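You operate a simulated robot arm through the tools that you are given. There is no shell and no other tool. Be economical: measure what you need, move in short steps, check, and stop when the job is done.

The job below is to be done with a simulated robot arm. You get a single attempt, and the scene is never put back.

JOB
Stand the 650 ml bottle under the first spout, then fill the row, tallest first.
Fine: 650, 350, 250, then 400 ml; raise each spout again. Set down upright: green ringed bottle.

Only the result counts: the job must be done as asked and must still hold three seconds after the hand-in. Knocking over, shifting, dropping, spilling or breaking anything else fails it.

ROBOT AND FRAMES
A 6-joint arm with a four-finger gripper on a trunk, on a base that drives. Base frame: it is fixed to the floor where the robot stands at the start and does not move with it; the origin is under the middle of the robot, x ahead of it, y to its left, z up. Units: mm, degrees, N and s.
Its first joint turns from -166.0 to 166.0 degrees. Places, roughly: first spout [600, -300, 1200]; fourth spout [600, -600, 1200]; second spout [600, -400, 1200]; third spout [600, -500, 1200]. Payload 3.43 kg.
Tool frame: the origin (TCP) lies between the finger pads and is the grasp point; the fingertips stand 30 mm ahead of it; z points along the fingers, y is the line along which they close. Largest opening 120 mm; the body of the gripper starts 85 mm behind the TCP.
Orientation is that of the tool frame in the base frame, as a unit quaternion [w, x, y, z]. With the fingers straight down and closing along the base's y, the tool's x points along the base's -x, its y along +y and its z along -z.

CONTROLS
- The arm moves only by the tool jog_arm. Its argument "increments" is a list that holds one entry, the list of rows, each a list of 7 numbers: the shift along the tool's x, y, z in mm, then the turn, a rotation vector about the tool's x, y, z in degrees, then the gripper command, from -1 (fully open) to 1 (shut), values between in proportion. In form: [[[dx, dy, dz, wx, wy, wz, claw], ...]]. A call has 1 to 8 rows; each row shifts and turns the commanded pose from where the row before left it, along the tool's axes as they then stand. A row lasts 0.2 s, in which the tool goes at most 50 mm and 8.6 degrees; a call with a longer step from one row to the next is refused whole, and so is a gripper value outside its range. Where a pose cannot be reached the arm comes as near as it can. A force on the tool above 60 N (or 10 N above the force at the start of the call, whichever is more), or a blocked arm, ends the call early, and 0.2 s more pass. The fingers move at their own pace and stop on an object; they squeeze with about 43 N. The grip force told is the motor's: it shows also when the fingers shut on nothing. Time passes only in rows, and 0.2 s behind the last, so rows that do not move let the fingers close. It gives the time, the measured TCP pose, the force on the tool (base axes), the opening and the grip force at its end, in the units of the frame above (readings bear some noise), with the torque about the TCP (base axes, N m) and any sound that the robot's microphone picked up.
- Cameras (640 x 400 px; columns grow to the right, rows downward): "scene" is now at [-209.3, 157.6, 1270.4]; the picture's right is [-0.36, -0.93, 0.00], its down [0.01, -0.01, -1.00] and it looks along [0.93, -0.36, 0.01] (base axes); focal length 268 px, centre (320, 200). "wrist" rides on the gripper at [72, -17, -120] in the tool frame; the picture's right is [0.23, 0.97, 0.00], its down [-0.81, 0.19, -0.55] and it looks along [-0.54, 0.13, 0.83] (tool axes); focal length 275 px, centre (320, 200). There is no depth. A picture from a camera that has moved, and an enlarged one, comes with that camera's place and axes in the base frame and with its lens.
- grab_frame(camera): a new picture of that camera. It takes no simulated time.
- base_move(legs): drives the robot by 1 to 6 legs, each [ahead, turn to the left] in mm and degrees, along the robot's own axes; the way and the turn of a leg run together, so that a leg with both is an arc; at most 1500 mm and 180 degrees a leg. The arm and the cameras ride along, it lands a little off, and it stops where it bumps. It gives what a move gives.
- aim_head(pan, tilt): turns the head with the scene camera to pan (to the left, within 143 degrees either way) and tilt (down, from -29 to 69), counted from straight ahead of the robot. It gives what a move gives.
- enlarge(camera, box): a new picture of the part [left, top, right, bottom] of that camera's present view, enlarged. It takes no simulated time.
- hand_in(): hands the job in; it is judged then, once.

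Go step by step. Nothing tells you exact positions but the pictures and the camera data: compare them with the known pose of the tool, close in by small moves and look again before you grip or let go. The budget is 120 turns and 90 pictures, counting those below and the enlarged ones. Unless the task says otherwise, let go and move clear before handing in, and close with one line.

The tools are called after "Call:" by a JSON object that holds its "name" and its "arguments". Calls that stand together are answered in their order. jog_arm: Moves the arm, as the interface text tells. Its arguments: {"type":"object","properties":{"increments":{"type":"array"}},"required":["increments"]} The other tools are called the same way: base_move (legs) drives the base; aim_head (pan, tilt) turns the head that bears the scene camera; grab_frame (camera) takes a picture; enlarge (camera, box) takes an enlarged picture of a part of a camera's view; hand_in () hands the job in.

At the start:

```text
time: 0.0
tool_pos: [341.8, -374.1, 1451.6]
orientation: [-0.001, 0.0, 1.0, 0.0]
force: [0.0, 0.2, 0.1]
wrist_torque: [-0.01, -0.03, -0.02]
gripper_width: 119.8
grasp_force: 0.0
robot x, y, heading: [-2.6, 1.1, 0.0]
head pan, tilt: [-21.3, -1.5]
```

scene: 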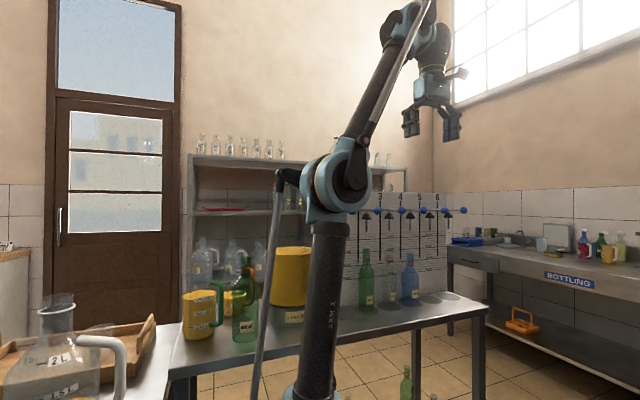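
wrist: 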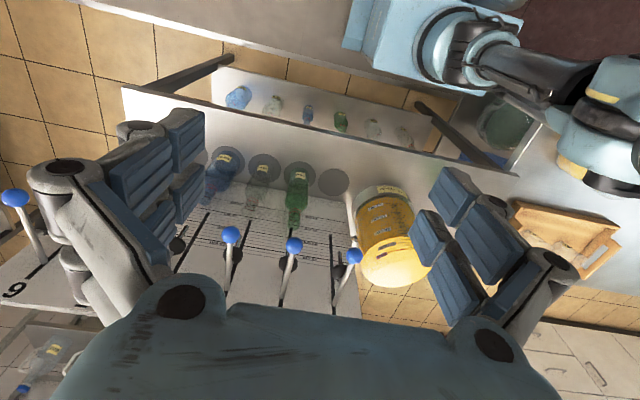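

I see a bench with a tank, a row of spouts with levers, bottles standing under some of them, and loose bottles to the left. I take closer looks first.

Call:
{"name": "enlarge", "arguments": {"camera": "scene", "box": [330, 180, 490, 320]}}

Call:
{"name": "enlarge", "arguments": {"camera": "scene", "box": [170, 220, 330, 360]}}

Call:
{"name": "enlarge", "arguments": {"camera": "wrist", "box": [160, 60, 460, 320]}}

```text
2.86 times, centred on (410, 250) of scene
camera zoom: at [-209.3, 157.6, 1270.4], right [-0.36, -0.93, 0.0], down [0.01, -0.01, -1.0], along [0.93, -0.36, 0.01], focal length 766 px, centre (63, 57)
```

zoom: 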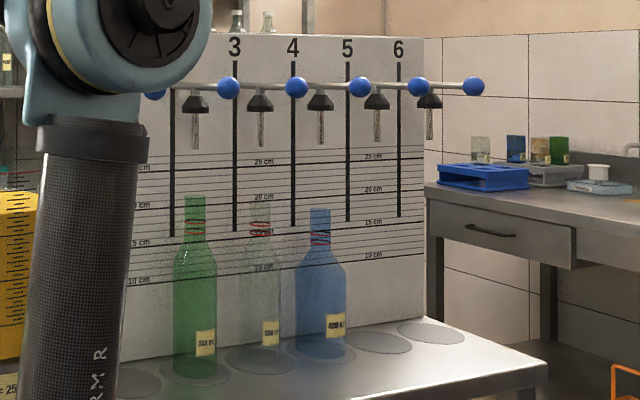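

```text
2.86 times, centred on (250, 290) of scene
camera zoom: at [-209.3, 157.6, 1270.4], right [-0.36, -0.93, 0.0], down [0.01, -0.01, -1.0], along [0.93, -0.36, 0.01], focal length 766 px, centre (520, -57)
```

zoom: 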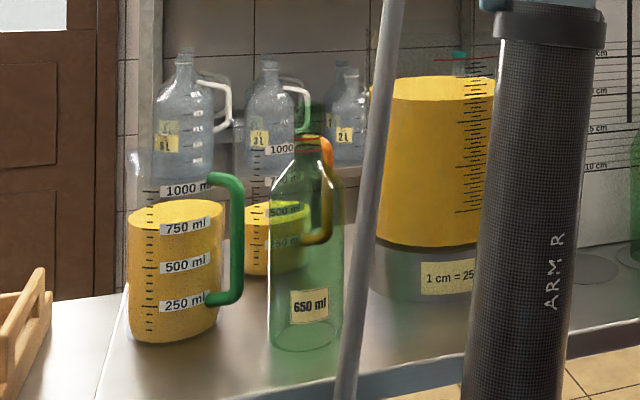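

```text
1.54 times, centred on (310, 190) of wrist
camera zoom: at [270.1, -390.1, 1572.6], right [-0.23, 0.97, 0.0], down [0.81, 0.19, 0.55], along [0.54, 0.13, -0.83], focal length 424 px, centre (335, 215)
```

zoom: 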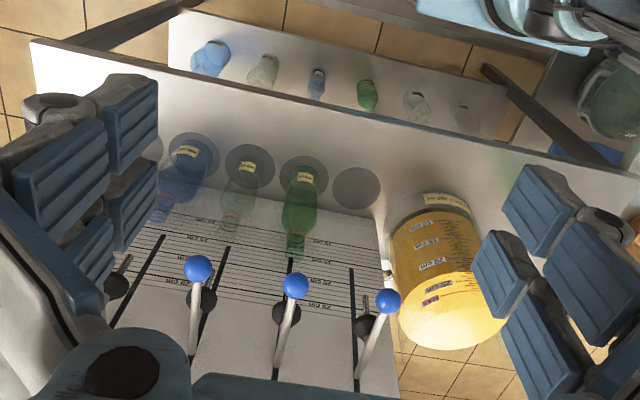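

The row seems to be: spout 1 empty, then 350, 250 and 400 ml under 2–4, with the 650 ml green bottle loose near (603, 78). I read the labels and the mechanism more closely.

Call:
{"name": "enlarge", "arguments": {"camera": "scene", "box": [265, 240, 315, 330]}}

Call:
{"name": "enlarge", "arguments": {"camera": "scene", "box": [360, 185, 440, 240]}}

Call:
{"name": "enlarge", "arguments": {"camera": "scene", "box": [350, 240, 430, 310]}}

Call:
{"name": "enlarge", "arguments": {"camera": "wrist", "box": [340, 170, 440, 300]}}

```text
4.44 times, centred on (290, 285) of scene
camera zoom: at [-209.3, 157.6, 1270.4], right [-0.36, -0.93, 0.0], down [0.01, -0.01, -1.0], along [0.93, -0.36, 0.01], focal length 1192 px, centre (453, -178)
```

zoom: 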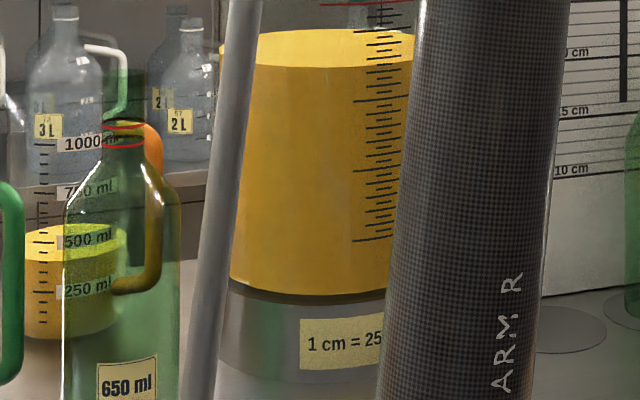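

```text
7.27 times, centred on (400, 212) of scene
camera zoom: at [-209.3, 157.6, 1270.4], right [-0.36, -0.93, 0.0], down [0.01, -0.01, -1.0], along [0.93, -0.36, 0.01], focal length 1950 px, centre (-262, 109)
```

zoom: 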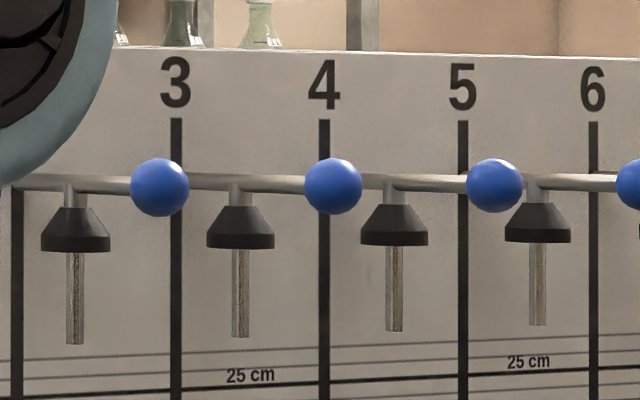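

```text
5.71 times, centred on (390, 275) of scene
camera zoom: at [-209.3, 157.6, 1270.4], right [-0.36, -0.93, 0.0], down [0.01, -0.01, -1.0], along [0.93, -0.36, 0.01], focal length 1532 px, centre (-80, -229)
```

zoom: 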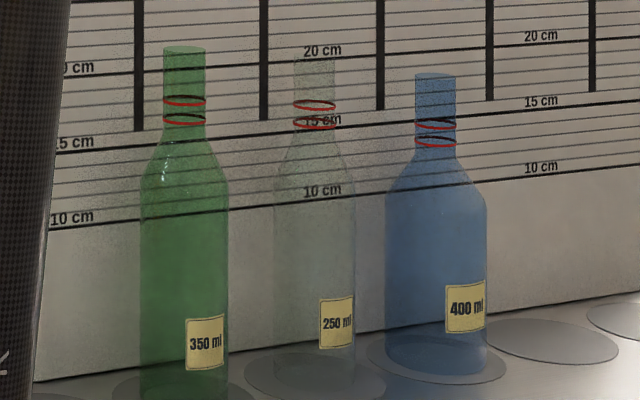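

```text
3.08 times, centred on (390, 235) of wrist
camera zoom: at [270.1, -390.1, 1572.6], right [-0.23, 0.97, 0.0], down [0.81, 0.19, 0.55], along [0.54, 0.13, -0.83], focal length 847 px, centre (105, 92)
```

zoom: 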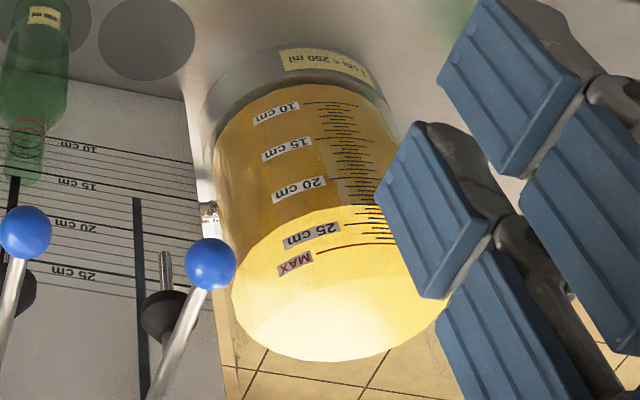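

The row works like communicating vessels: the tank and board scales are in cm, and each bottle's red rings match the tank level after the bottles before it. I now test tilting the tool towards horizontal, high up and clear of everything.

Call:
{"name": "jog_arm", "arguments": {"increments": [[[-20, 0, 0, 0, -8.5, 0, -1], [-20, 0, 0, 0, -8.5, 0, -1], [-20, 0, 0, 0, -8.5, 0, -1], [-20, 0, 0, 0, -8.5, 0, -1]]]}}

Call:
{"name": "grab_frame", "arguments": {"camera": "scene"}}

```text
time: 1.0
tool_pos: [401.5, -375.0, 1475.1]
orientation: [0.299, 0.0, 0.954, -0.001]
force: [1.1, 0.2, 0.1]
wrist_torque: [0.0, 0.04, 0.03]
gripper_width: 119.9
grasp_force: 0.1
robot x, y, heading: [-2.9, -2.7, 0.0]
head pan, tilt: [-21.3, -1.5]
```

```text
80 pictures are left
camera scene: at [-209.2, 157.6, 1270.4], right [-0.36, -0.93, 0.0], down [0.01, -0.01, -1.0], along [0.93, -0.36, 0.01], focal length 268 px, centre (320, 200)
```

scene: 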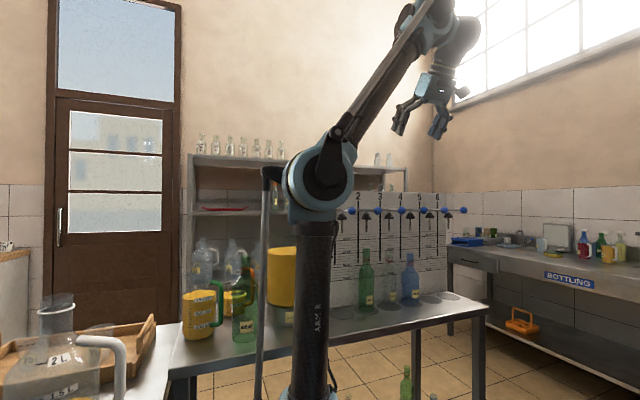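

Tilting works. I continue to horizontal, keeping clear of the levers.

Call:
{"name": "jog_arm", "arguments": {"increments": [[[0, 0, 0, 0, -8.5, 0, -1], [0, 0, 0, 0, -8.5, 0, -1], [0, 0, 0, 0, -8.5, 0, -1], [0, 0, 0, 0, -8.5, 0, -1], [0, 0, 0, 0, -8.5, 0, -1], [0, 0, 0, 0, -8.5, 0, -1], [0, 0, 0, 0, -4.5, 0, -1]]]}}

Call:
{"name": "grab_frame", "arguments": {"camera": "scene"}}

Call:
{"name": "grab_frame", "arguments": {"camera": "wrist"}}

```text
time: 2.6
tool_pos: [400.6, -372.0, 1473.6]
orientation: [0.709, -0.001, 0.705, 0.0]
force: [0.3, -0.1, 0.2]
wrist_torque: [0.0, -0.02, 0.03]
gripper_width: 120.0
grasp_force: 0.0
robot x, y, heading: [-3.1, -0.6, -0.0]
head pan, tilt: [-21.3, -1.5]
```

```text
79 pictures are left
camera scene: at [-209.4, 157.6, 1270.3], right [-0.36, -0.93, 0.0], down [0.01, -0.01, -1.0], along [0.93, -0.36, 0.01], focal length 268 px, centre (320, 200)
```

scene: 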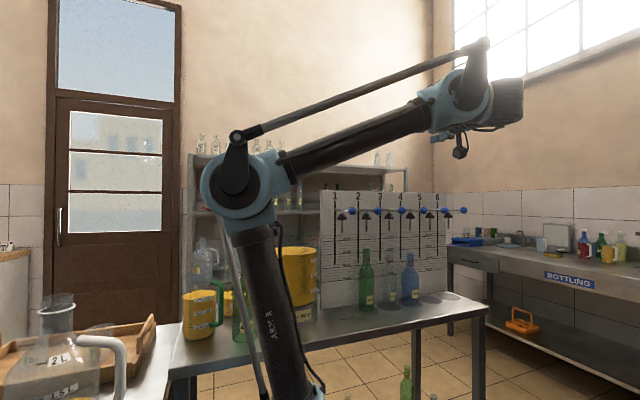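

```text
78 pictures are left
camera wrist: at [280.4, -389.2, 1402.3], right [0.0, 0.97, -0.23], down [-0.56, 0.19, 0.81], along [0.83, 0.13, 0.54], focal length 275 px, centre (320, 200)
```

wrist: 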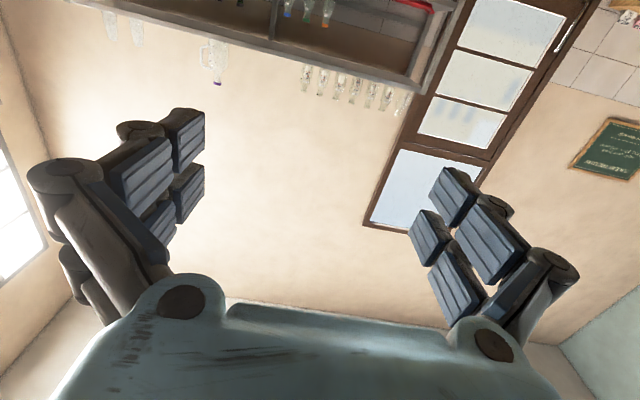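

Horizontal works too. I look down at the lower shelf bottles and the table before going on.

Call:
{"name": "aim_head", "arguments": {"pan": -25, "tilt": 38}}

Call:
{"name": "grab_frame", "arguments": {"camera": "scene"}}

```text
time: 3.7
tool_pos: [400.8, -372.6, 1474.3]
orientation: [0.708, -0.001, 0.706, 0.0]
force: [0.0, -0.1, -0.4]
wrist_torque: [0.01, -0.02, 0.03]
gripper_width: 120.2
grasp_force: 0.0
robot x, y, heading: [-0.1, -0.9, -0.1]
head pan, tilt: [-25.0, 38.0]
```

```text
77 pictures are left
camera scene: at [-215.2, 153.5, 1207.5], right [-0.42, -0.91, 0.01], down [-0.57, 0.26, -0.78], along [0.71, -0.33, -0.62], focal length 268 px, centre (320, 200)
```

scene: 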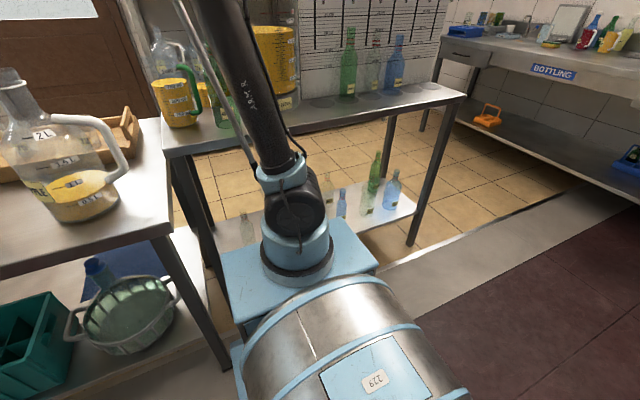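

The bottles below are on a low shelf and not involved; the bottle to take is the green 650 ml one on the bench. I swing the tool over in front of it.

Call:
{"name": "jog_arm", "arguments": {"increments": [[[0, 49, 0, 0, 0, 0, -1], [0, 49, 0, 0, 0, 0, -1], [0, 49, 0, 0, 0, 0, -1], [0, 49, 0, 0, 0, 0, -1], [0, 49, 0, 0, 0, 0, -1], [0, 49, 0, 0, 0, 0, -1], [0, 49, 0, 0, 0, 0, -1], [0, 49, 0, 0, 0, 0, -1]]]}}

Call:
{"name": "aim_head", "arguments": {"pan": -15, "tilt": 15}}

Call:
{"name": "grab_frame", "arguments": {"camera": "scene"}}

```text
time: 5.5
tool_pos: [489.6, -37.4, 1471.4]
orientation: [0.709, 0.011, 0.705, -0.014]
force: [-0.8, 1.2, 0.2]
wrist_torque: [0.03, 0.0, -0.07]
gripper_width: 119.9
grasp_force: 0.0
out of reach, approached as far as the arm can: row 4, 5, 6, 7, 8
robot x, y, heading: [-1.5, 1.1, -0.0]
head pan, tilt: [-25.0, 38.0]
```

```text
time: 6.3
tool_pos: [490.2, -37.9, 1470.4]
orientation: [0.708, 0.012, 0.706, -0.013]
force: [0.9, -0.1, 0.6]
wrist_torque: [0.0, -0.02, 0.0]
gripper_width: 119.9
grasp_force: 0.1
robot x, y, heading: [1.3, -2.4, 0.1]
head pan, tilt: [-15.0, 15.0]
```

```text
76 pictures are left
camera scene: at [-202.6, 165.9, 1243.8], right [-0.26, -0.97, 0.0], down [-0.26, 0.07, -0.96], along [0.93, -0.25, -0.27], focal length 268 px, centre (320, 200)
```

scene: 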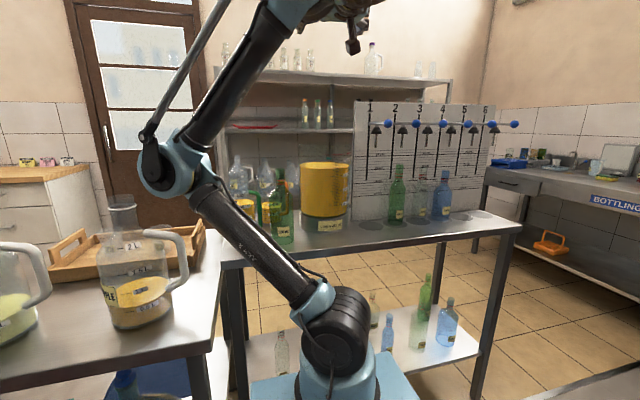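

The tool is near its inner limit here, so I'll back the base off. First I measure bottle, spot and tank from this view, and look behind.

Call:
{"name": "enlarge", "arguments": {"camera": "scene", "box": [220, 150, 370, 250]}}

Call:
{"name": "enlarge", "arguments": {"camera": "scene", "box": [345, 95, 525, 230]}}

Call:
{"name": "aim_head", "arguments": {"pan": 140, "tilt": 35}}

Call:
{"name": "grab_frame", "arguments": {"camera": "scene"}}

Call:
{"name": "aim_head", "arguments": {"pan": -140, "tilt": 35}}

Call:
{"name": "grab_frame", "arguments": {"camera": "scene"}}

```text
4.00 times, centred on (295, 200) of scene
camera zoom: at [-202.6, 165.9, 1243.8], right [-0.26, -0.97, 0.0], down [-0.26, 0.07, -0.96], along [0.93, -0.25, -0.27], focal length 1072 px, centre (420, 200)
```

zoom: 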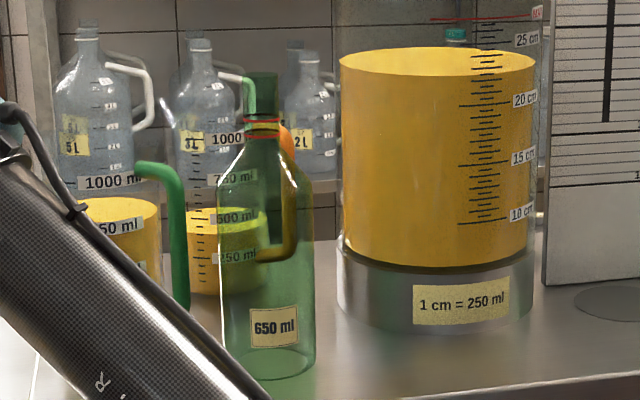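

```text
2.96 times, centred on (435, 162) of scene
camera zoom: at [-202.6, 165.9, 1243.8], right [-0.26, -0.97, 0.0], down [-0.26, 0.07, -0.96], along [0.93, -0.25, -0.27], focal length 794 px, centre (-21, 311)
```

zoom: 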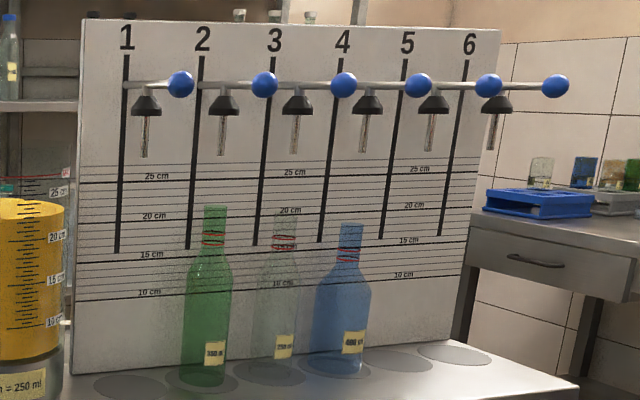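

```text
time: 8.7
tool_pos: [489.4, -39.7, 1471.7]
orientation: [0.708, 0.013, 0.706, -0.014]
force: [-0.3, -0.7, -0.4]
wrist_torque: [0.02, 0.0, 0.04]
gripper_width: 120.1
grasp_force: 0.1
robot x, y, heading: [-0.5, -0.3, -0.0]
head pan, tilt: [140.0, 35.0]
```

```text
73 pictures are left
camera scene: at [-360.7, 246.8, 1213.9], right [0.64, 0.77, -0.01], down [0.43, -0.37, -0.82], along [-0.63, 0.53, -0.57], focal length 268 px, centre (320, 200)
```

scene: 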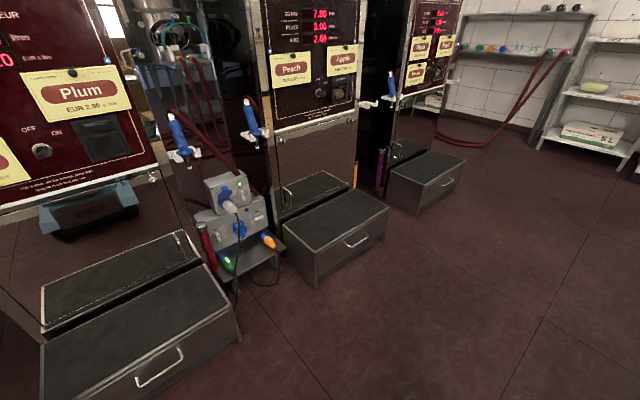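

```text
time: 12.6
tool_pos: [490.2, -38.2, 1472.7]
orientation: [0.708, 0.012, 0.706, -0.014]
force: [-0.5, -1.2, -0.6]
wrist_torque: [0.0, 0.0, 0.01]
gripper_width: 120.0
grasp_force: 0.1
robot x, y, heading: [0.8, -3.1, -0.0]
head pan, tilt: [-140.0, 35.0]
```

```text
72 pictures are left
camera scene: at [-360.8, 133.5, 1213.9], right [-0.64, 0.77, 0.01], down [0.43, 0.37, -0.82], along [-0.64, -0.53, -0.57], focal length 268 px, centre (320, 200)
```

scene: 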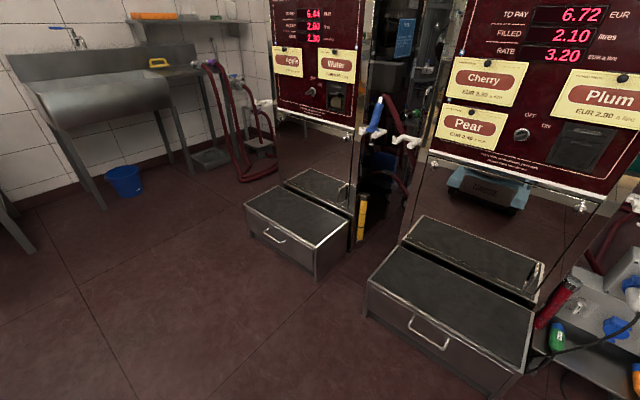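

Behind is free for about half a metre, and the tank maths fits the ring heights (equalising each bottle lands between its rings). I bring the arm away from the jug on the left, then back the base 200 mm.

Call:
{"name": "jog_arm", "arguments": {"increments": [[[0, -49, 0, 0, 0, 0, -1], [0, -49, 0, 0, 0, 0, -1], [0, -49, 0, 0, 0, 0, -1], [0, -49, 0, 0, 0, 0, -1], [0, -49, 0, 0, 0, 0, -1]]]}}

Call:
{"name": "base_move", "arguments": {"legs": [[-200, 0]]}}

Call:
{"name": "aim_head", "arguments": {"pan": -18, "tilt": 10}}

Call:
{"name": "grab_frame", "arguments": {"camera": "scene"}}

```text
time: 13.1
tool_pos: [468.6, -89.8, 1477.9]
orientation: [0.711, 0.005, 0.703, -0.008]
force: [2.4, 4.1, -0.7]
wrist_torque: [-0.01, -0.08, -0.31]
gripper_width: 119.6
grasp_force: 0.1
robot x, y, heading: [-0.7, -1.2, -0.1]
head pan, tilt: [-140.0, 35.0]
stopped in row 2: the arm was blocked; the commanded pose is now the measured one
```

```text
time: 14.7
tool_pos: [274.8, -92.1, 1477.3]
orientation: [0.712, 0.005, 0.702, -0.008]
force: [0.0, 1.0, -0.2]
wrist_torque: [0.0, -0.01, 0.02]
gripper_width: 120.1
grasp_force: 0.1
robot x, y, heading: [-190.4, 3.4, -0.3]
head pan, tilt: [-140.0, 35.0]
```

```text
time: 16.7
tool_pos: [260.4, -102.9, 1483.5]
orientation: [0.716, 0.02, 0.697, -0.024]
force: [0.4, 0.6, -0.2]
wrist_torque: [-0.03, 0.0, 0.0]
gripper_width: 120.2
grasp_force: 0.1
robot x, y, heading: [-186.7, 1.0, -0.5]
head pan, tilt: [-18.0, 10.0]
```

```text
71 pictures are left
camera scene: at [-395.7, 162.9, 1252.0], right [-0.32, -0.95, 0.0], down [-0.18, 0.05, -0.98], along [0.93, -0.31, -0.19], focal length 268 px, centre (320, 200)
```

scene: 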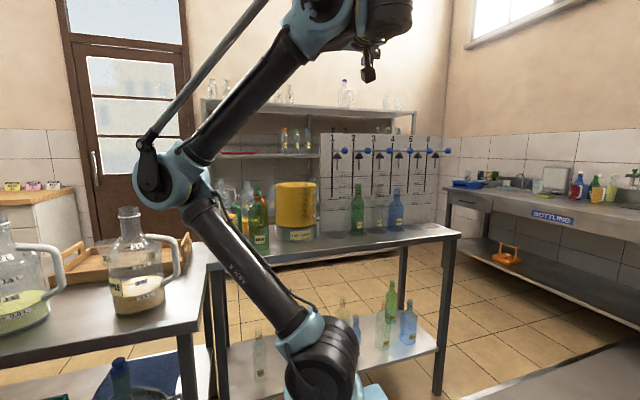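

The head had bumped the folded arm; it now looks forward. The wrist is folded back over the shoulder, so I extend the tool forward, well above everything.

Call:
{"name": "jog_arm", "arguments": {"increments": [[[0, -20, 30, 0, 0, 0, -1], [0, -20, 30, 0, 0, 0, -1], [0, -20, 30, 0, 0, 0, -1], [0, -20, 30, 0, 0, 0, -1]]]}}

Call:
{"name": "grab_frame", "arguments": {"camera": "scene"}}

```text
time: 17.7
tool_pos: [373.5, -174.0, 1489.4]
orientation: [0.716, 0.007, 0.697, -0.01]
force: [0.6, 0.2, 0.9]
wrist_torque: [0.04, -0.01, -0.03]
gripper_width: 119.8
grasp_force: 0.2
robot x, y, heading: [-191.5, 0.2, -0.4]
head pan, tilt: [-18.0, 10.0]
```

```text
70 pictures are left
camera scene: at [-395.6, 163.1, 1251.9], right [-0.31, -0.95, 0.0], down [-0.18, 0.05, -0.98], along [0.93, -0.31, -0.19], focal length 268 px, centre (320, 200)
```

scene: 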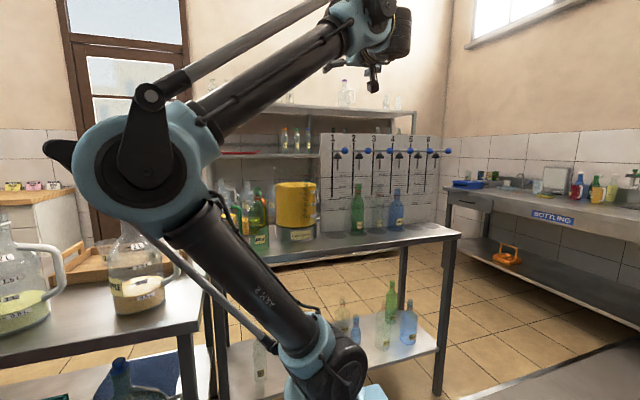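

Call:
{"name": "jog_arm", "arguments": {"increments": [[[15, 25, 35, 0, 0, 0, -1], [15, 25, 35, 0, 0, 0, -1], [25, 35, 20, 0, 0, 0, -1], [25, 40, 5, 0, 0, 0, -1], [25, 40, 5, 0, 0, 0, -1], [25, 40, 5, 0, 0, 0, -1]]]}}

Call:
{"name": "grab_frame", "arguments": {"camera": "scene"}}

```text
time: 19.1
tool_pos: [483.3, 3.5, 1360.0]
orientation: [0.697, -0.003, 0.717, -0.001]
force: [-0.3, 0.8, 0.5]
wrist_torque: [-0.01, 0.01, 0.05]
gripper_width: 120.0
grasp_force: 0.1
out of reach, approached as far as the arm can: row 5, 6
robot x, y, heading: [-193.3, 0.2, -0.1]
head pan, tilt: [-18.0, 10.0]
```

```text
69 pictures are left
camera scene: at [-395.7, 163.0, 1252.0], right [-0.31, -0.95, 0.0], down [-0.18, 0.05, -0.98], along [0.93, -0.31, -0.19], focal length 268 px, centre (320, 200)
```

scene: 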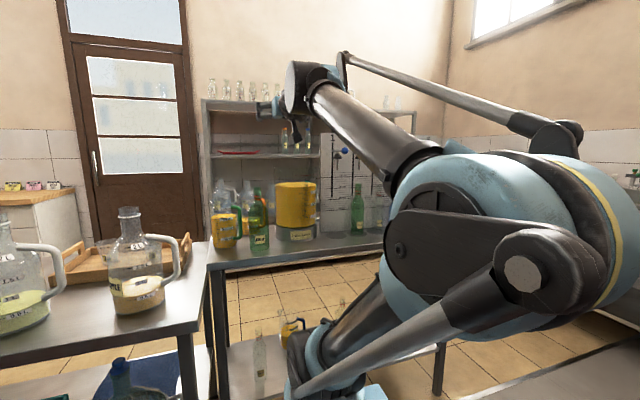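

The elbow is still too folded, so I back the base a further 200 mm and then extend.

Call:
{"name": "base_move", "arguments": {"legs": [[-200, 0]]}}

Call:
{"name": "jog_arm", "arguments": {"increments": [[[0, 10, 45, 0, 0, 0, -1], [0, 10, 45, 0, 0, 0, -1], [0, 10, 45, 0, 0, 0, -1], [20, 10, 40, 0, 0, 0, -1]]]}}

Call:
{"name": "grab_frame", "arguments": {"camera": "scene"}}

```text
time: 20.7
tool_pos: [280.5, 0.7, 1361.0]
orientation: [0.698, 0.0, 0.716, -0.004]
force: [-0.5, -0.3, -0.9]
wrist_torque: [0.03, 0.01, -0.01]
gripper_width: 120.0
grasp_force: 0.0
robot x, y, heading: [-400.1, -2.5, -0.6]
head pan, tilt: [-18.0, 10.0]
```

```text
time: 21.7
tool_pos: [438.4, 36.4, 1344.7]
orientation: [0.701, -0.001, 0.713, -0.003]
force: [-1.5, 0.2, 0.2]
wrist_torque: [-0.03, -0.01, 0.01]
gripper_width: 119.7
grasp_force: 0.0
robot x, y, heading: [-395.4, 2.2, -0.6]
head pan, tilt: [-18.0, 10.0]
```

```text
68 pictures are left
camera scene: at [-599.5, 165.7, 1251.9], right [-0.32, -0.95, 0.0], down [-0.18, 0.06, -0.98], along [0.93, -0.32, -0.19], focal length 268 px, centre (320, 200)
```

scene: 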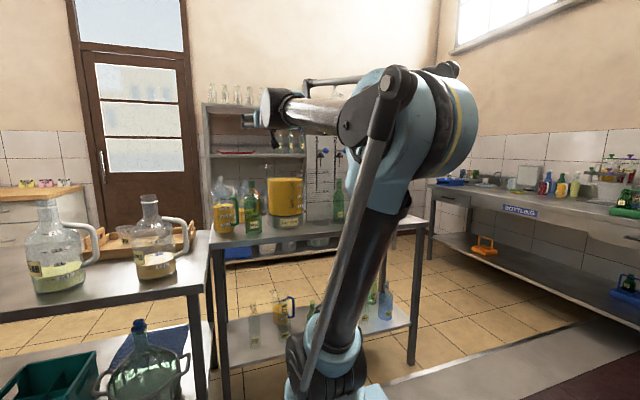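

Call:
{"name": "jog_arm", "arguments": {"increments": [[[45, 7, 0, 0, -1.0, 0, -1], [45, 7, 0, 0, 0, 0, -1], [45, 7, 0, 0, 0, 0, -1], [45, 7, 0, 0, 0, 0, -1], [45, 7, 0, 0, 0, 0, -1], [40, 7, 0, 0, 0, 0, -1]]]}}

Call:
{"name": "aim_head", "arguments": {"pan": -10, "tilt": 10}}

Call:
{"name": "grab_frame", "arguments": {"camera": "scene"}}

Call:
{"name": "grab_frame", "arguments": {"camera": "wrist"}}

```text
time: 23.1
tool_pos: [437.1, 78.5, 1077.2]
orientation: [0.708, 0.0, 0.706, -0.005]
force: [0.0, 0.2, -0.1]
wrist_torque: [0.0, 0.03, 0.0]
gripper_width: 120.0
grasp_force: 0.0
robot x, y, heading: [-395.9, 0.4, -0.8]
head pan, tilt: [-18.0, 10.0]
```

```text
time: 23.8
tool_pos: [439.0, 77.9, 1078.1]
orientation: [0.709, -0.001, 0.706, -0.004]
force: [-0.1, 0.0, 0.8]
wrist_torque: [0.05, 0.0, 0.04]
gripper_width: 119.9
grasp_force: 0.0
robot x, y, heading: [-398.3, 1.1, -0.6]
head pan, tilt: [-10.0, 10.0]
```

```text
67 pictures are left
camera scene: at [-595.7, 178.2, 1251.9], right [-0.19, -0.98, 0.0], down [-0.18, 0.03, -0.98], along [0.97, -0.18, -0.19], focal length 268 px, centre (320, 200)
```

scene: 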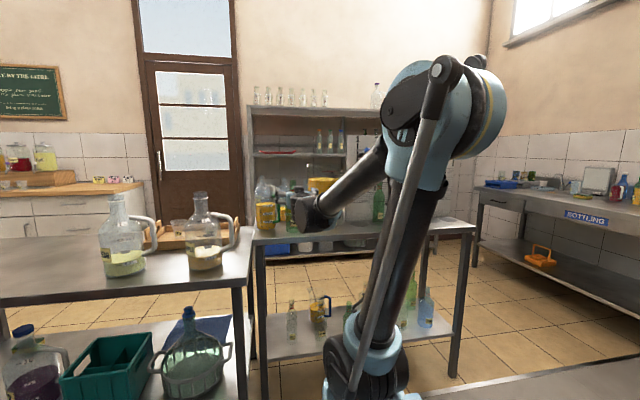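

```text
66 pictures are left
camera wrist: at [317.7, 61.8, 1006.3], right [0.0, 0.97, -0.24], down [-0.55, 0.2, 0.81], along [0.83, 0.13, 0.54], focal length 275 px, centre (320, 200)
```

wrist: 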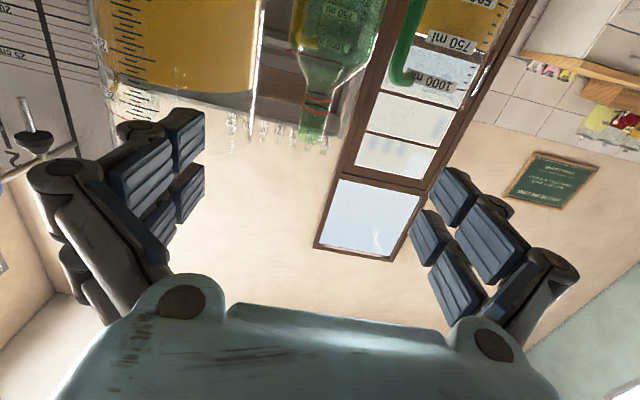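

The gripper is level with the bottle's neck at y ≈ 78. I narrow the opening to 60 mm (to clear the jug handle) and advance part-way at neck height.

Call:
{"name": "jog_arm", "arguments": {"increments": [[[-14, 0, 0, 0, 0, 0, 0], [0, 0, 30, 0, 0, 0, 0], [0, 0, 40, 0, 0, 0, 0], [0, 0, 30, 0, 0, 0, 0]]]}}

Call:
{"name": "grab_frame", "arguments": {"camera": "wrist"}}

Call:
{"name": "enlarge", "arguments": {"camera": "scene", "box": [240, 160, 400, 260]}}

```text
time: 24.8
tool_pos: [539.7, 78.0, 1094.0]
orientation: [0.708, -0.001, 0.706, -0.003]
force: [0.5, -1.1, 0.7]
wrist_torque: [-0.02, 0.01, 0.01]
gripper_width: 60.1
grasp_force: 0.1
robot x, y, heading: [-396.9, 3.8, -1.0]
head pan, tilt: [-10.0, 10.0]
```

```text
65 pictures are left
camera wrist: at [417.8, 61.6, 1022.2], right [0.0, 0.97, -0.24], down [-0.55, 0.2, 0.81], along [0.83, 0.13, 0.54], focal length 275 px, centre (320, 200)
```

wrist: 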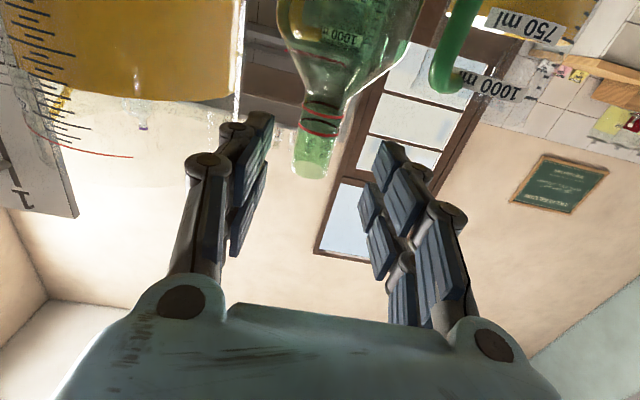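

```text
4.00 times, centred on (320, 210) of scene
camera zoom: at [-596.0, 178.2, 1251.9], right [-0.19, -0.98, 0.0], down [-0.18, 0.03, -0.98], along [0.97, -0.18, -0.19], focal length 1072 px, centre (320, 160)
```

zoom: 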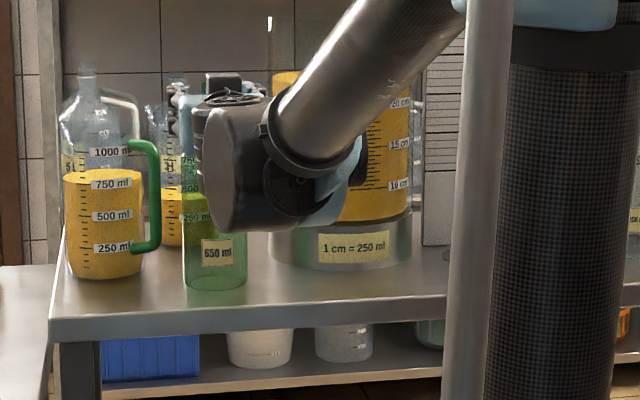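

Call:
{"name": "jog_arm", "arguments": {"increments": [[[0, 0, 25, 0, 0, 0, 0], [0, 0, 25, 0, 0, 0, 0]]]}}

Call:
{"name": "grab_frame", "arguments": {"camera": "wrist"}}

```text
time: 25.4
tool_pos: [588.8, 78.0, 1095.7]
orientation: [0.708, -0.001, 0.706, -0.003]
force: [0.0, -1.1, -0.1]
wrist_torque: [-0.04, -0.01, 0.01]
gripper_width: 60.3
grasp_force: 0.1
robot x, y, heading: [-395.2, 1.3, -0.8]
head pan, tilt: [-10.0, 10.0]
```

```text
63 pictures are left
camera wrist: at [467.8, 61.9, 1024.0], right [0.0, 0.97, -0.24], down [-0.55, 0.2, 0.81], along [0.83, 0.13, 0.54], focal length 275 px, centre (320, 200)
```

wrist: 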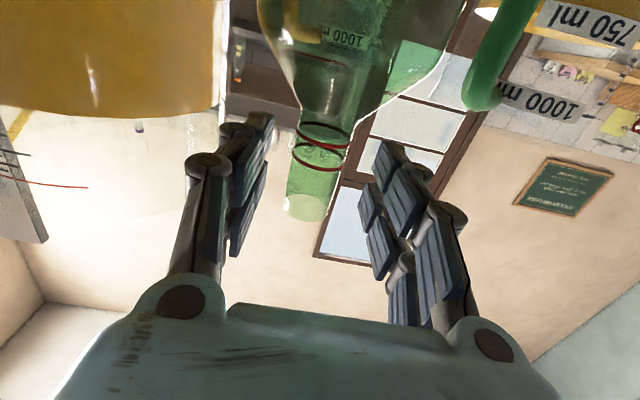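

Triangulating gives the neck at (599, 76), mouth at z ≈ 1116. I advance the last 10 mm and close.

Call:
{"name": "jog_arm", "arguments": {"increments": [[[0, -2, 10, 0, 0, 0, 0], [0, 0, 0, 0, 0, 0, 0.3], [0, 0, 0, 0, 0, 0, 0.5], [0, 0, 0, 0, 0, 0, 1], [0, 0, 0, 0, 0, 0, 1]]]}}

Call:
{"name": "grab_frame", "arguments": {"camera": "wrist"}}

```text
time: 26.6
tool_pos: [598.9, 75.9, 1094.6]
orientation: [0.708, 0.0, 0.706, -0.004]
force: [2.1, -0.8, 0.5]
wrist_torque: [-0.13, -0.14, -0.01]
gripper_width: 20.8
grasp_force: 43.1
robot x, y, heading: [-394.5, 2.6, -0.9]
head pan, tilt: [-10.0, 10.0]
```

```text
62 pictures are left
camera wrist: at [477.6, 60.1, 1023.4], right [0.0, 0.97, -0.24], down [-0.55, 0.2, 0.81], along [0.83, 0.13, 0.54], focal length 275 px, centre (320, 200)
```

wrist: 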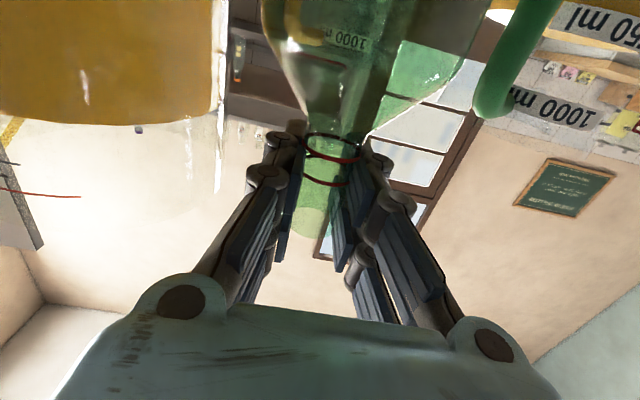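

Bottle gripped. I lift it 25 mm, draw it back from the tank and carry it along the front of the bench.

Call:
{"name": "jog_arm", "arguments": {"increments": [[[-12, 0, 0, 0, 0, 0, 1], [-13, 0, 0, 0, 0, 0, 1], [0, 0, -30, 0, 0, 0, 1], [0, 0, -30, 0, 0, 0, 1], [0, 0, -25, 0, 0, 0, 1]]]}}

Call:
{"name": "grab_frame", "arguments": {"camera": "scene"}}

```text
time: 27.8
tool_pos: [513.3, 76.3, 1117.8]
orientation: [0.708, 0.0, 0.706, -0.003]
force: [0.3, 1.0, -4.0]
wrist_torque: [-0.01, -0.04, 0.0]
gripper_width: 21.0
grasp_force: 43.1
robot x, y, heading: [-396.6, 0.6, -0.7]
head pan, tilt: [-10.0, 10.0]
```

```text
61 pictures are left
camera scene: at [-595.2, 178.3, 1252.0], right [-0.19, -0.98, 0.0], down [-0.18, 0.03, -0.98], along [0.97, -0.18, -0.19], focal length 268 px, centre (320, 200)
```

scene: 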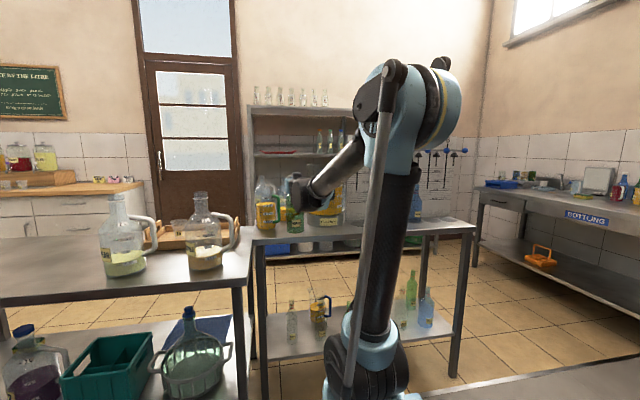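

Call:
{"name": "jog_arm", "arguments": {"increments": [[[0, -42, 0, 0, 0, 0, 1], [0, -42, 0, 0, 0, 0, 1], [0, -42, 0, 0, 0, 0, 1], [0, -42, 0, 0, 0, 0, 1], [0, -42, 0, 0, 0, 0, 1], [0, -42, 0, 0, 0, 0, 1], [0, -42, 0, 0, 0, 0, 1], [0, -42, 0, 0, 0, 0, 1]]]}}

Call:
{"name": "grab_frame", "arguments": {"camera": "wrist"}}

Call:
{"name": "grab_frame", "arguments": {"camera": "scene"}}

```text
time: 29.6
tool_pos: [512.7, -260.9, 1125.1]
orientation: [0.708, -0.001, 0.706, -0.003]
force: [0.6, 0.2, -2.2]
wrist_torque: [0.02, 0.05, 0.0]
gripper_width: 20.6
grasp_force: 42.5
robot x, y, heading: [-394.4, 1.5, -0.5]
head pan, tilt: [-10.0, 10.0]
```

```text
60 pictures are left
camera wrist: at [390.8, -276.9, 1053.1], right [0.0, 0.97, -0.24], down [-0.55, 0.2, 0.81], along [0.83, 0.13, 0.54], focal length 275 px, centre (320, 200)
```

wrist: 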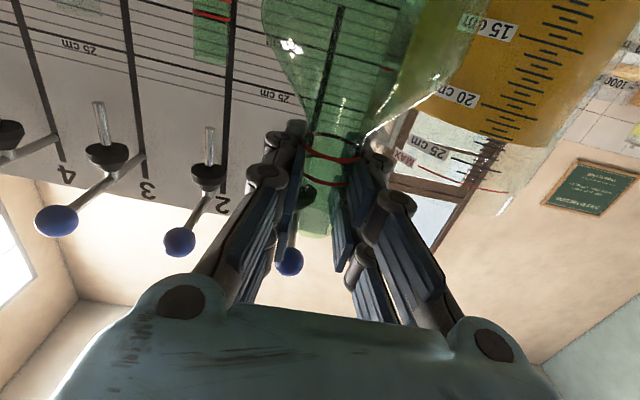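

```text
59 pictures are left
camera scene: at [-595.6, 178.2, 1252.0], right [-0.19, -0.98, 0.0], down [-0.18, 0.03, -0.98], along [0.97, -0.18, -0.19], focal length 268 px, centre (320, 200)
```

scene: 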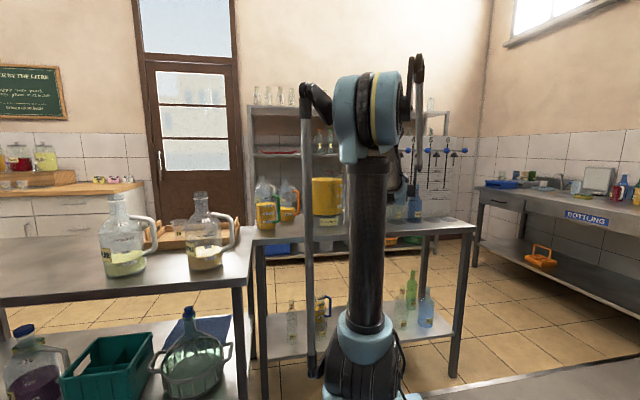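

Nozzle 1 is at about (655, −260) with its tip near z 1168. I advance under it with the mouth about 25 mm below the tip.

Call:
{"name": "jog_arm", "arguments": {"increments": [[[5, 0, 30, 0, 0, 0, 1], [0, 0, 30, 0, 0, 0, 1], [0, 0, 30, 0, 0, 0, 1], [0, 0, 30, 0, 0, 0, 1], [0, 0, 20, 0, 0, 0, 1]]]}}

Call:
{"name": "grab_frame", "arguments": {"camera": "wrist"}}

```text
time: 30.8
tool_pos: [653.6, -258.1, 1119.2]
orientation: [0.708, 0.0, 0.706, -0.003]
force: [-0.7, 0.0, -3.2]
wrist_torque: [-0.02, 0.04, 0.0]
gripper_width: 20.9
grasp_force: 43.1
robot x, y, heading: [-395.6, 1.5, -0.6]
head pan, tilt: [-10.0, 10.0]
```

```text
58 pictures are left
camera wrist: at [532.1, -274.7, 1047.8], right [0.01, 0.97, -0.24], down [-0.56, 0.2, 0.81], along [0.83, 0.13, 0.54], focal length 275 px, centre (320, 200)
```

wrist: 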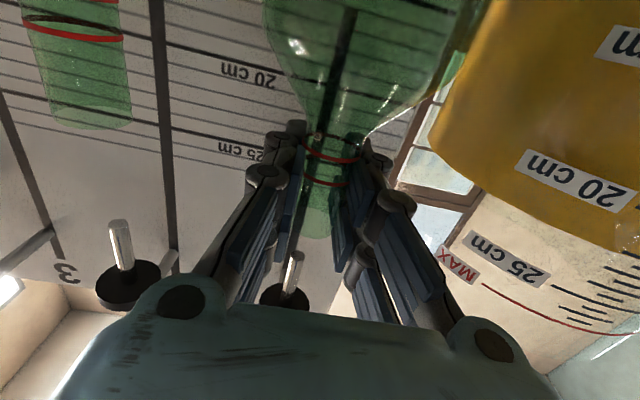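

Spout 1 reads as (651, −260) and the bottle is 2 mm off. I correct and lower onto the bench.

Call:
{"name": "jog_arm", "arguments": {"increments": [[[8, -2, -2, 0, 0, 0, 1], [8, 0, 0, 0, 0, 0, 1], [5, 0, 0, 0, 0, 0, 1], [3, 0, 0, 0, 0, 0, 1], [0, 0, 0, 0, 0, 0, 1]]]}}

Call:
{"name": "grab_frame", "arguments": {"camera": "wrist"}}

Call:
{"name": "aim_head", "arguments": {"pan": -33, "tilt": 8}}

Call:
{"name": "grab_frame", "arguments": {"camera": "scene"}}

```text
time: 32.0
tool_pos: [650.7, -260.3, 1094.1]
orientation: [0.709, -0.001, 0.706, -0.002]
force: [6.9, -1.4, 19.2]
wrist_torque: [-0.05, -1.08, -0.07]
gripper_width: 20.8
grasp_force: 42.9
robot x, y, heading: [-395.9, 3.3, -0.8]
head pan, tilt: [-10.0, 10.0]
```

```text
57 pictures are left
camera wrist: at [530.0, -277.0, 1023.2], right [0.01, 0.97, -0.23], down [-0.56, 0.2, 0.81], along [0.83, 0.13, 0.54], focal length 275 px, centre (320, 200)
```

wrist: 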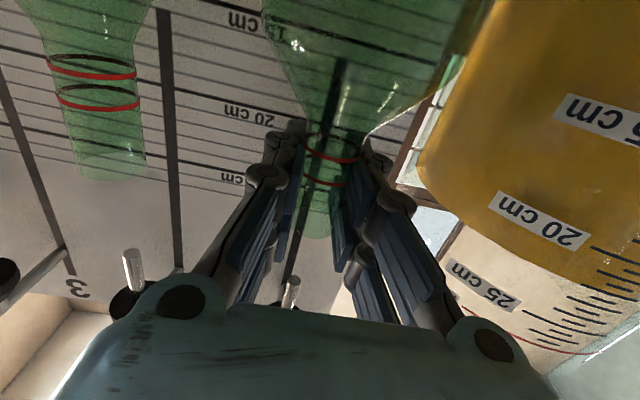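

```text
time: 32.9
tool_pos: [650.5, -260.0, 1094.7]
orientation: [0.708, 0.0, 0.706, -0.003]
force: [7.1, -1.5, 23.8]
wrist_torque: [0.0, -0.81, -0.05]
gripper_width: 20.9
grasp_force: 42.8
robot x, y, heading: [-393.2, 1.6, -1.0]
head pan, tilt: [-33.0, 8.0]
```

```text
56 pictures are left
camera scene: at [-610.6, 144.4, 1255.2], right [-0.55, -0.83, 0.01], down [-0.13, 0.08, -0.99], along [0.82, -0.55, -0.15], focal length 268 px, centre (320, 200)
```

scene: 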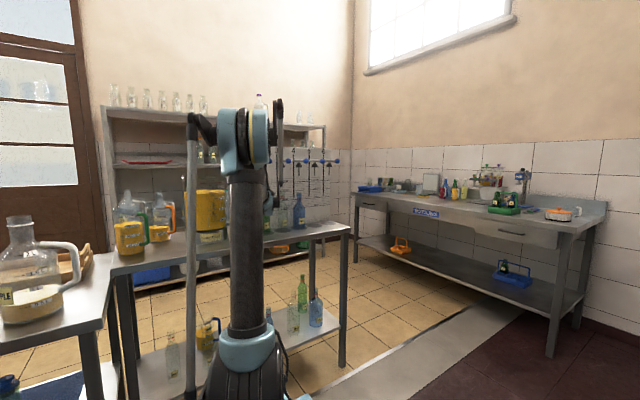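

The bottle stands on the bench (upward force). I ease the pressure, open to 60 mm and withdraw straight back.

Call:
{"name": "jog_arm", "arguments": {"increments": [[[-1.2, 0, 0, 0, 0, 0, 1], [0, 0, 0, 0, 0, 0, 0.6], [0, 0, 0, 0, 0, 0, 0.2], [0, 0, 0, 0, 0, 0, 0], [0, 0, 0, 0, 0, 0, 0]]]}}

Call:
{"name": "grab_frame", "arguments": {"camera": "wrist"}}

```text
time: 34.1
tool_pos: [650.9, -260.4, 1094.2]
orientation: [0.708, 0.0, 0.706, -0.004]
force: [0.5, 0.2, 0.7]
wrist_torque: [-0.02, -0.01, 0.02]
gripper_width: 59.8
grasp_force: 0.1
robot x, y, heading: [-399.1, 0.8, -0.7]
head pan, tilt: [-33.0, 8.0]
```

```text
55 pictures are left
camera wrist: at [529.9, -277.3, 1022.5], right [0.0, 0.97, -0.24], down [-0.55, 0.2, 0.81], along [0.83, 0.13, 0.54], focal length 275 px, centre (320, 200)
```

wrist: 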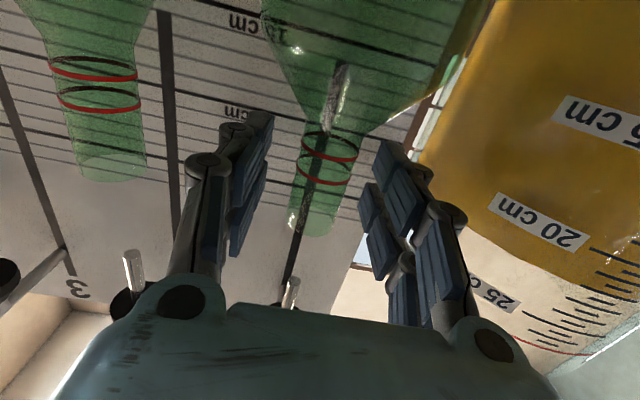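

The bottle stands well under spout 1. I withdraw and rise to lever height.

Call:
{"name": "jog_arm", "arguments": {"increments": [[[0, 0, -40, 0, 0, 0, 0], [0, 0, -50, 0, 0, 0, 0], [0, 0, -50, 0, 0, 0, 0], [0, 0, -40, 0, 0, 0, 0], [-49, 0, 0, 0, 0, 0, 0], [-49, 0, 0, 0, 0, 0, 0], [-49, 0, 0, 0, 0, 0, 0]]]}}

Call:
{"name": "grab_frame", "arguments": {"camera": "wrist"}}

Call:
{"name": "enlarge", "arguments": {"camera": "scene", "box": [180, 130, 360, 260]}}

```text
time: 35.7
tool_pos: [472.8, -258.9, 1243.5]
orientation: [0.709, -0.001, 0.706, -0.003]
force: [0.4, 0.2, 1.2]
wrist_torque: [-0.01, 0.07, 0.02]
gripper_width: 60.1
grasp_force: 0.0
robot x, y, heading: [-398.3, 3.0, -0.8]
head pan, tilt: [-33.0, 8.0]
```

```text
54 pictures are left
camera wrist: at [352.7, -275.8, 1173.0], right [0.0, 0.97, -0.24], down [-0.55, 0.2, 0.81], along [0.83, 0.13, 0.54], focal length 275 px, centre (320, 200)
```

wrist: 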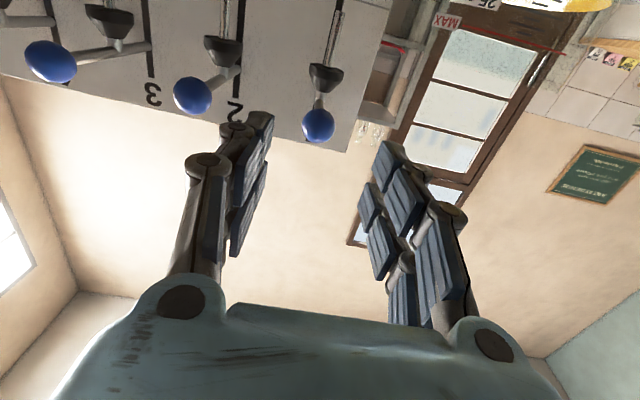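

```text
3.08 times, centred on (270, 195) of scene
camera zoom: at [-609.9, 144.1, 1255.4], right [-0.55, -0.83, 0.01], down [-0.13, 0.08, -0.99], along [0.82, -0.55, -0.15], focal length 825 px, centre (474, 215)
```

zoom: 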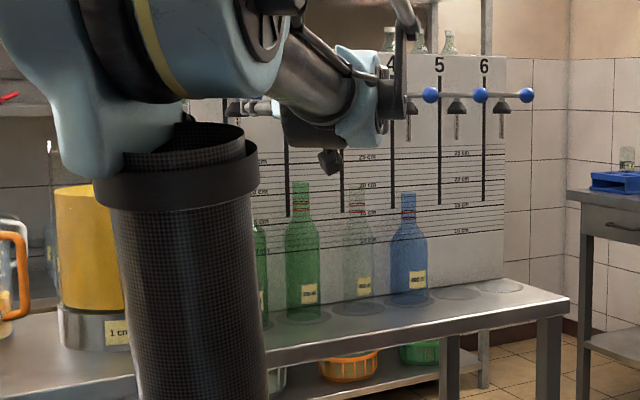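

Ball 1 triangulates to (571, −261, 1244), about 27 mm across. I move onto it and grip it.

Call:
{"name": "jog_arm", "arguments": {"increments": [[[0, -1.5, 35, 0, 0, 0, 0], [0, 0, 35, 0, 0, 0, 0], [0, 0, 27, 0, 0, 0, 0], [0, 0, 0, 0, 0, 0, 0]]]}}

Call:
{"name": "grab_frame", "arguments": {"camera": "wrist"}}

```text
time: 36.7
tool_pos: [570.0, -261.9, 1239.8]
orientation: [0.708, 0.0, 0.706, -0.004]
force: [-0.1, 0.1, 0.0]
wrist_torque: [-0.01, 0.02, 0.0]
gripper_width: 60.0
grasp_force: 0.1
robot x, y, heading: [-395.9, 0.4, -0.6]
head pan, tilt: [-33.0, 8.0]
```

```text
52 pictures are left
camera wrist: at [449.5, -278.0, 1168.2], right [0.0, 0.97, -0.24], down [-0.56, 0.2, 0.81], along [0.83, 0.13, 0.54], focal length 275 px, centre (320, 200)
```

wrist: 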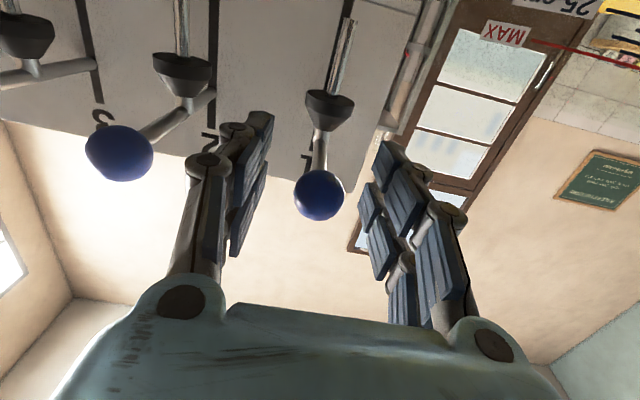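

The ball sits right at the grasp point. I close on it.

Call:
{"name": "jog_arm", "arguments": {"increments": [[[-1, 0, 0, 0, 0, 0, 0.4], [0, 0, 0, 0, 0, 0, 0.7], [0, 0, 0, 0, 0, 0, 1], [0, 0, 0, 0, 0, 0, 1]]]}}

Call:
{"name": "jog_arm", "arguments": {"increments": [[[8, 0, 0, 0, 0, 0, 1], [10, 0, 0, 0, 0, 0, 1]]]}}

Call:
{"name": "grab_frame", "arguments": {"camera": "wrist"}}

```text
time: 37.7
tool_pos: [569.3, -262.1, 1241.2]
orientation: [0.708, 0.0, 0.706, -0.004]
force: [-0.1, 2.0, -2.1]
wrist_torque: [-0.01, -0.03, 0.01]
gripper_width: 25.9
grasp_force: 44.9
robot x, y, heading: [-395.1, -0.2, -0.4]
head pan, tilt: [-33.0, 8.0]
```

```text
time: 38.3
tool_pos: [569.2, -260.5, 1223.1]
orientation: [0.708, -0.001, 0.706, -0.003]
force: [27.3, -4.0, 1.5]
wrist_torque: [0.08, -0.12, 0.0]
gripper_width: 25.9
grasp_force: 44.7
robot x, y, heading: [-398.6, 1.3, -0.5]
head pan, tilt: [-33.0, 8.0]
```

```text
51 pictures are left
camera wrist: at [448.1, -277.1, 1151.4], right [0.0, 0.97, -0.24], down [-0.55, 0.2, 0.81], along [0.83, 0.13, 0.54], focal length 275 px, centre (320, 200)
```

wrist: 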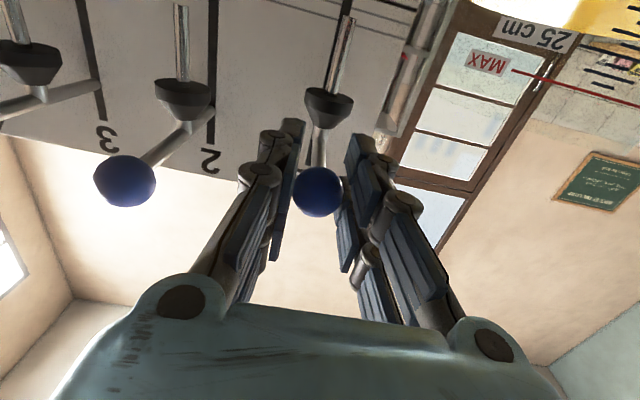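

The spout slides down its slot with the ball. I lower it on in small steps, watching force and sound.

Call:
{"name": "jog_arm", "arguments": {"increments": [[[12, 0, 0, 0, 0, 0, 1], [12, 0, 0, 0, 0, 0, 1], [12, 0, 0, 0, 0, 0, 1], [12, 0, 0, 0, 0, 0, 1], [10, 0, 0, 0, 0, 0, 1]]]}}

Call:
{"name": "grab_frame", "arguments": {"camera": "wrist"}}

```text
time: 39.5
tool_pos: [569.8, -261.2, 1166.8]
orientation: [0.708, -0.001, 0.706, -0.003]
force: [11.6, 6.5, 0.4]
wrist_torque: [-0.07, 0.25, 0.01]
gripper_width: 25.8
grasp_force: 44.7
robot x, y, heading: [-394.9, 8.0, -0.6]
head pan, tilt: [-33.0, 8.0]
```

```text
50 pictures are left
camera wrist: at [448.0, -277.2, 1094.9], right [0.0, 0.97, -0.24], down [-0.55, 0.2, 0.81], along [0.83, 0.13, 0.54], focal length 275 px, centre (320, 200)
```

wrist: 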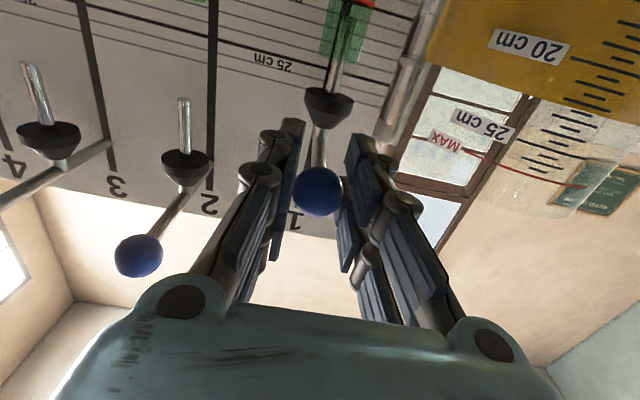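

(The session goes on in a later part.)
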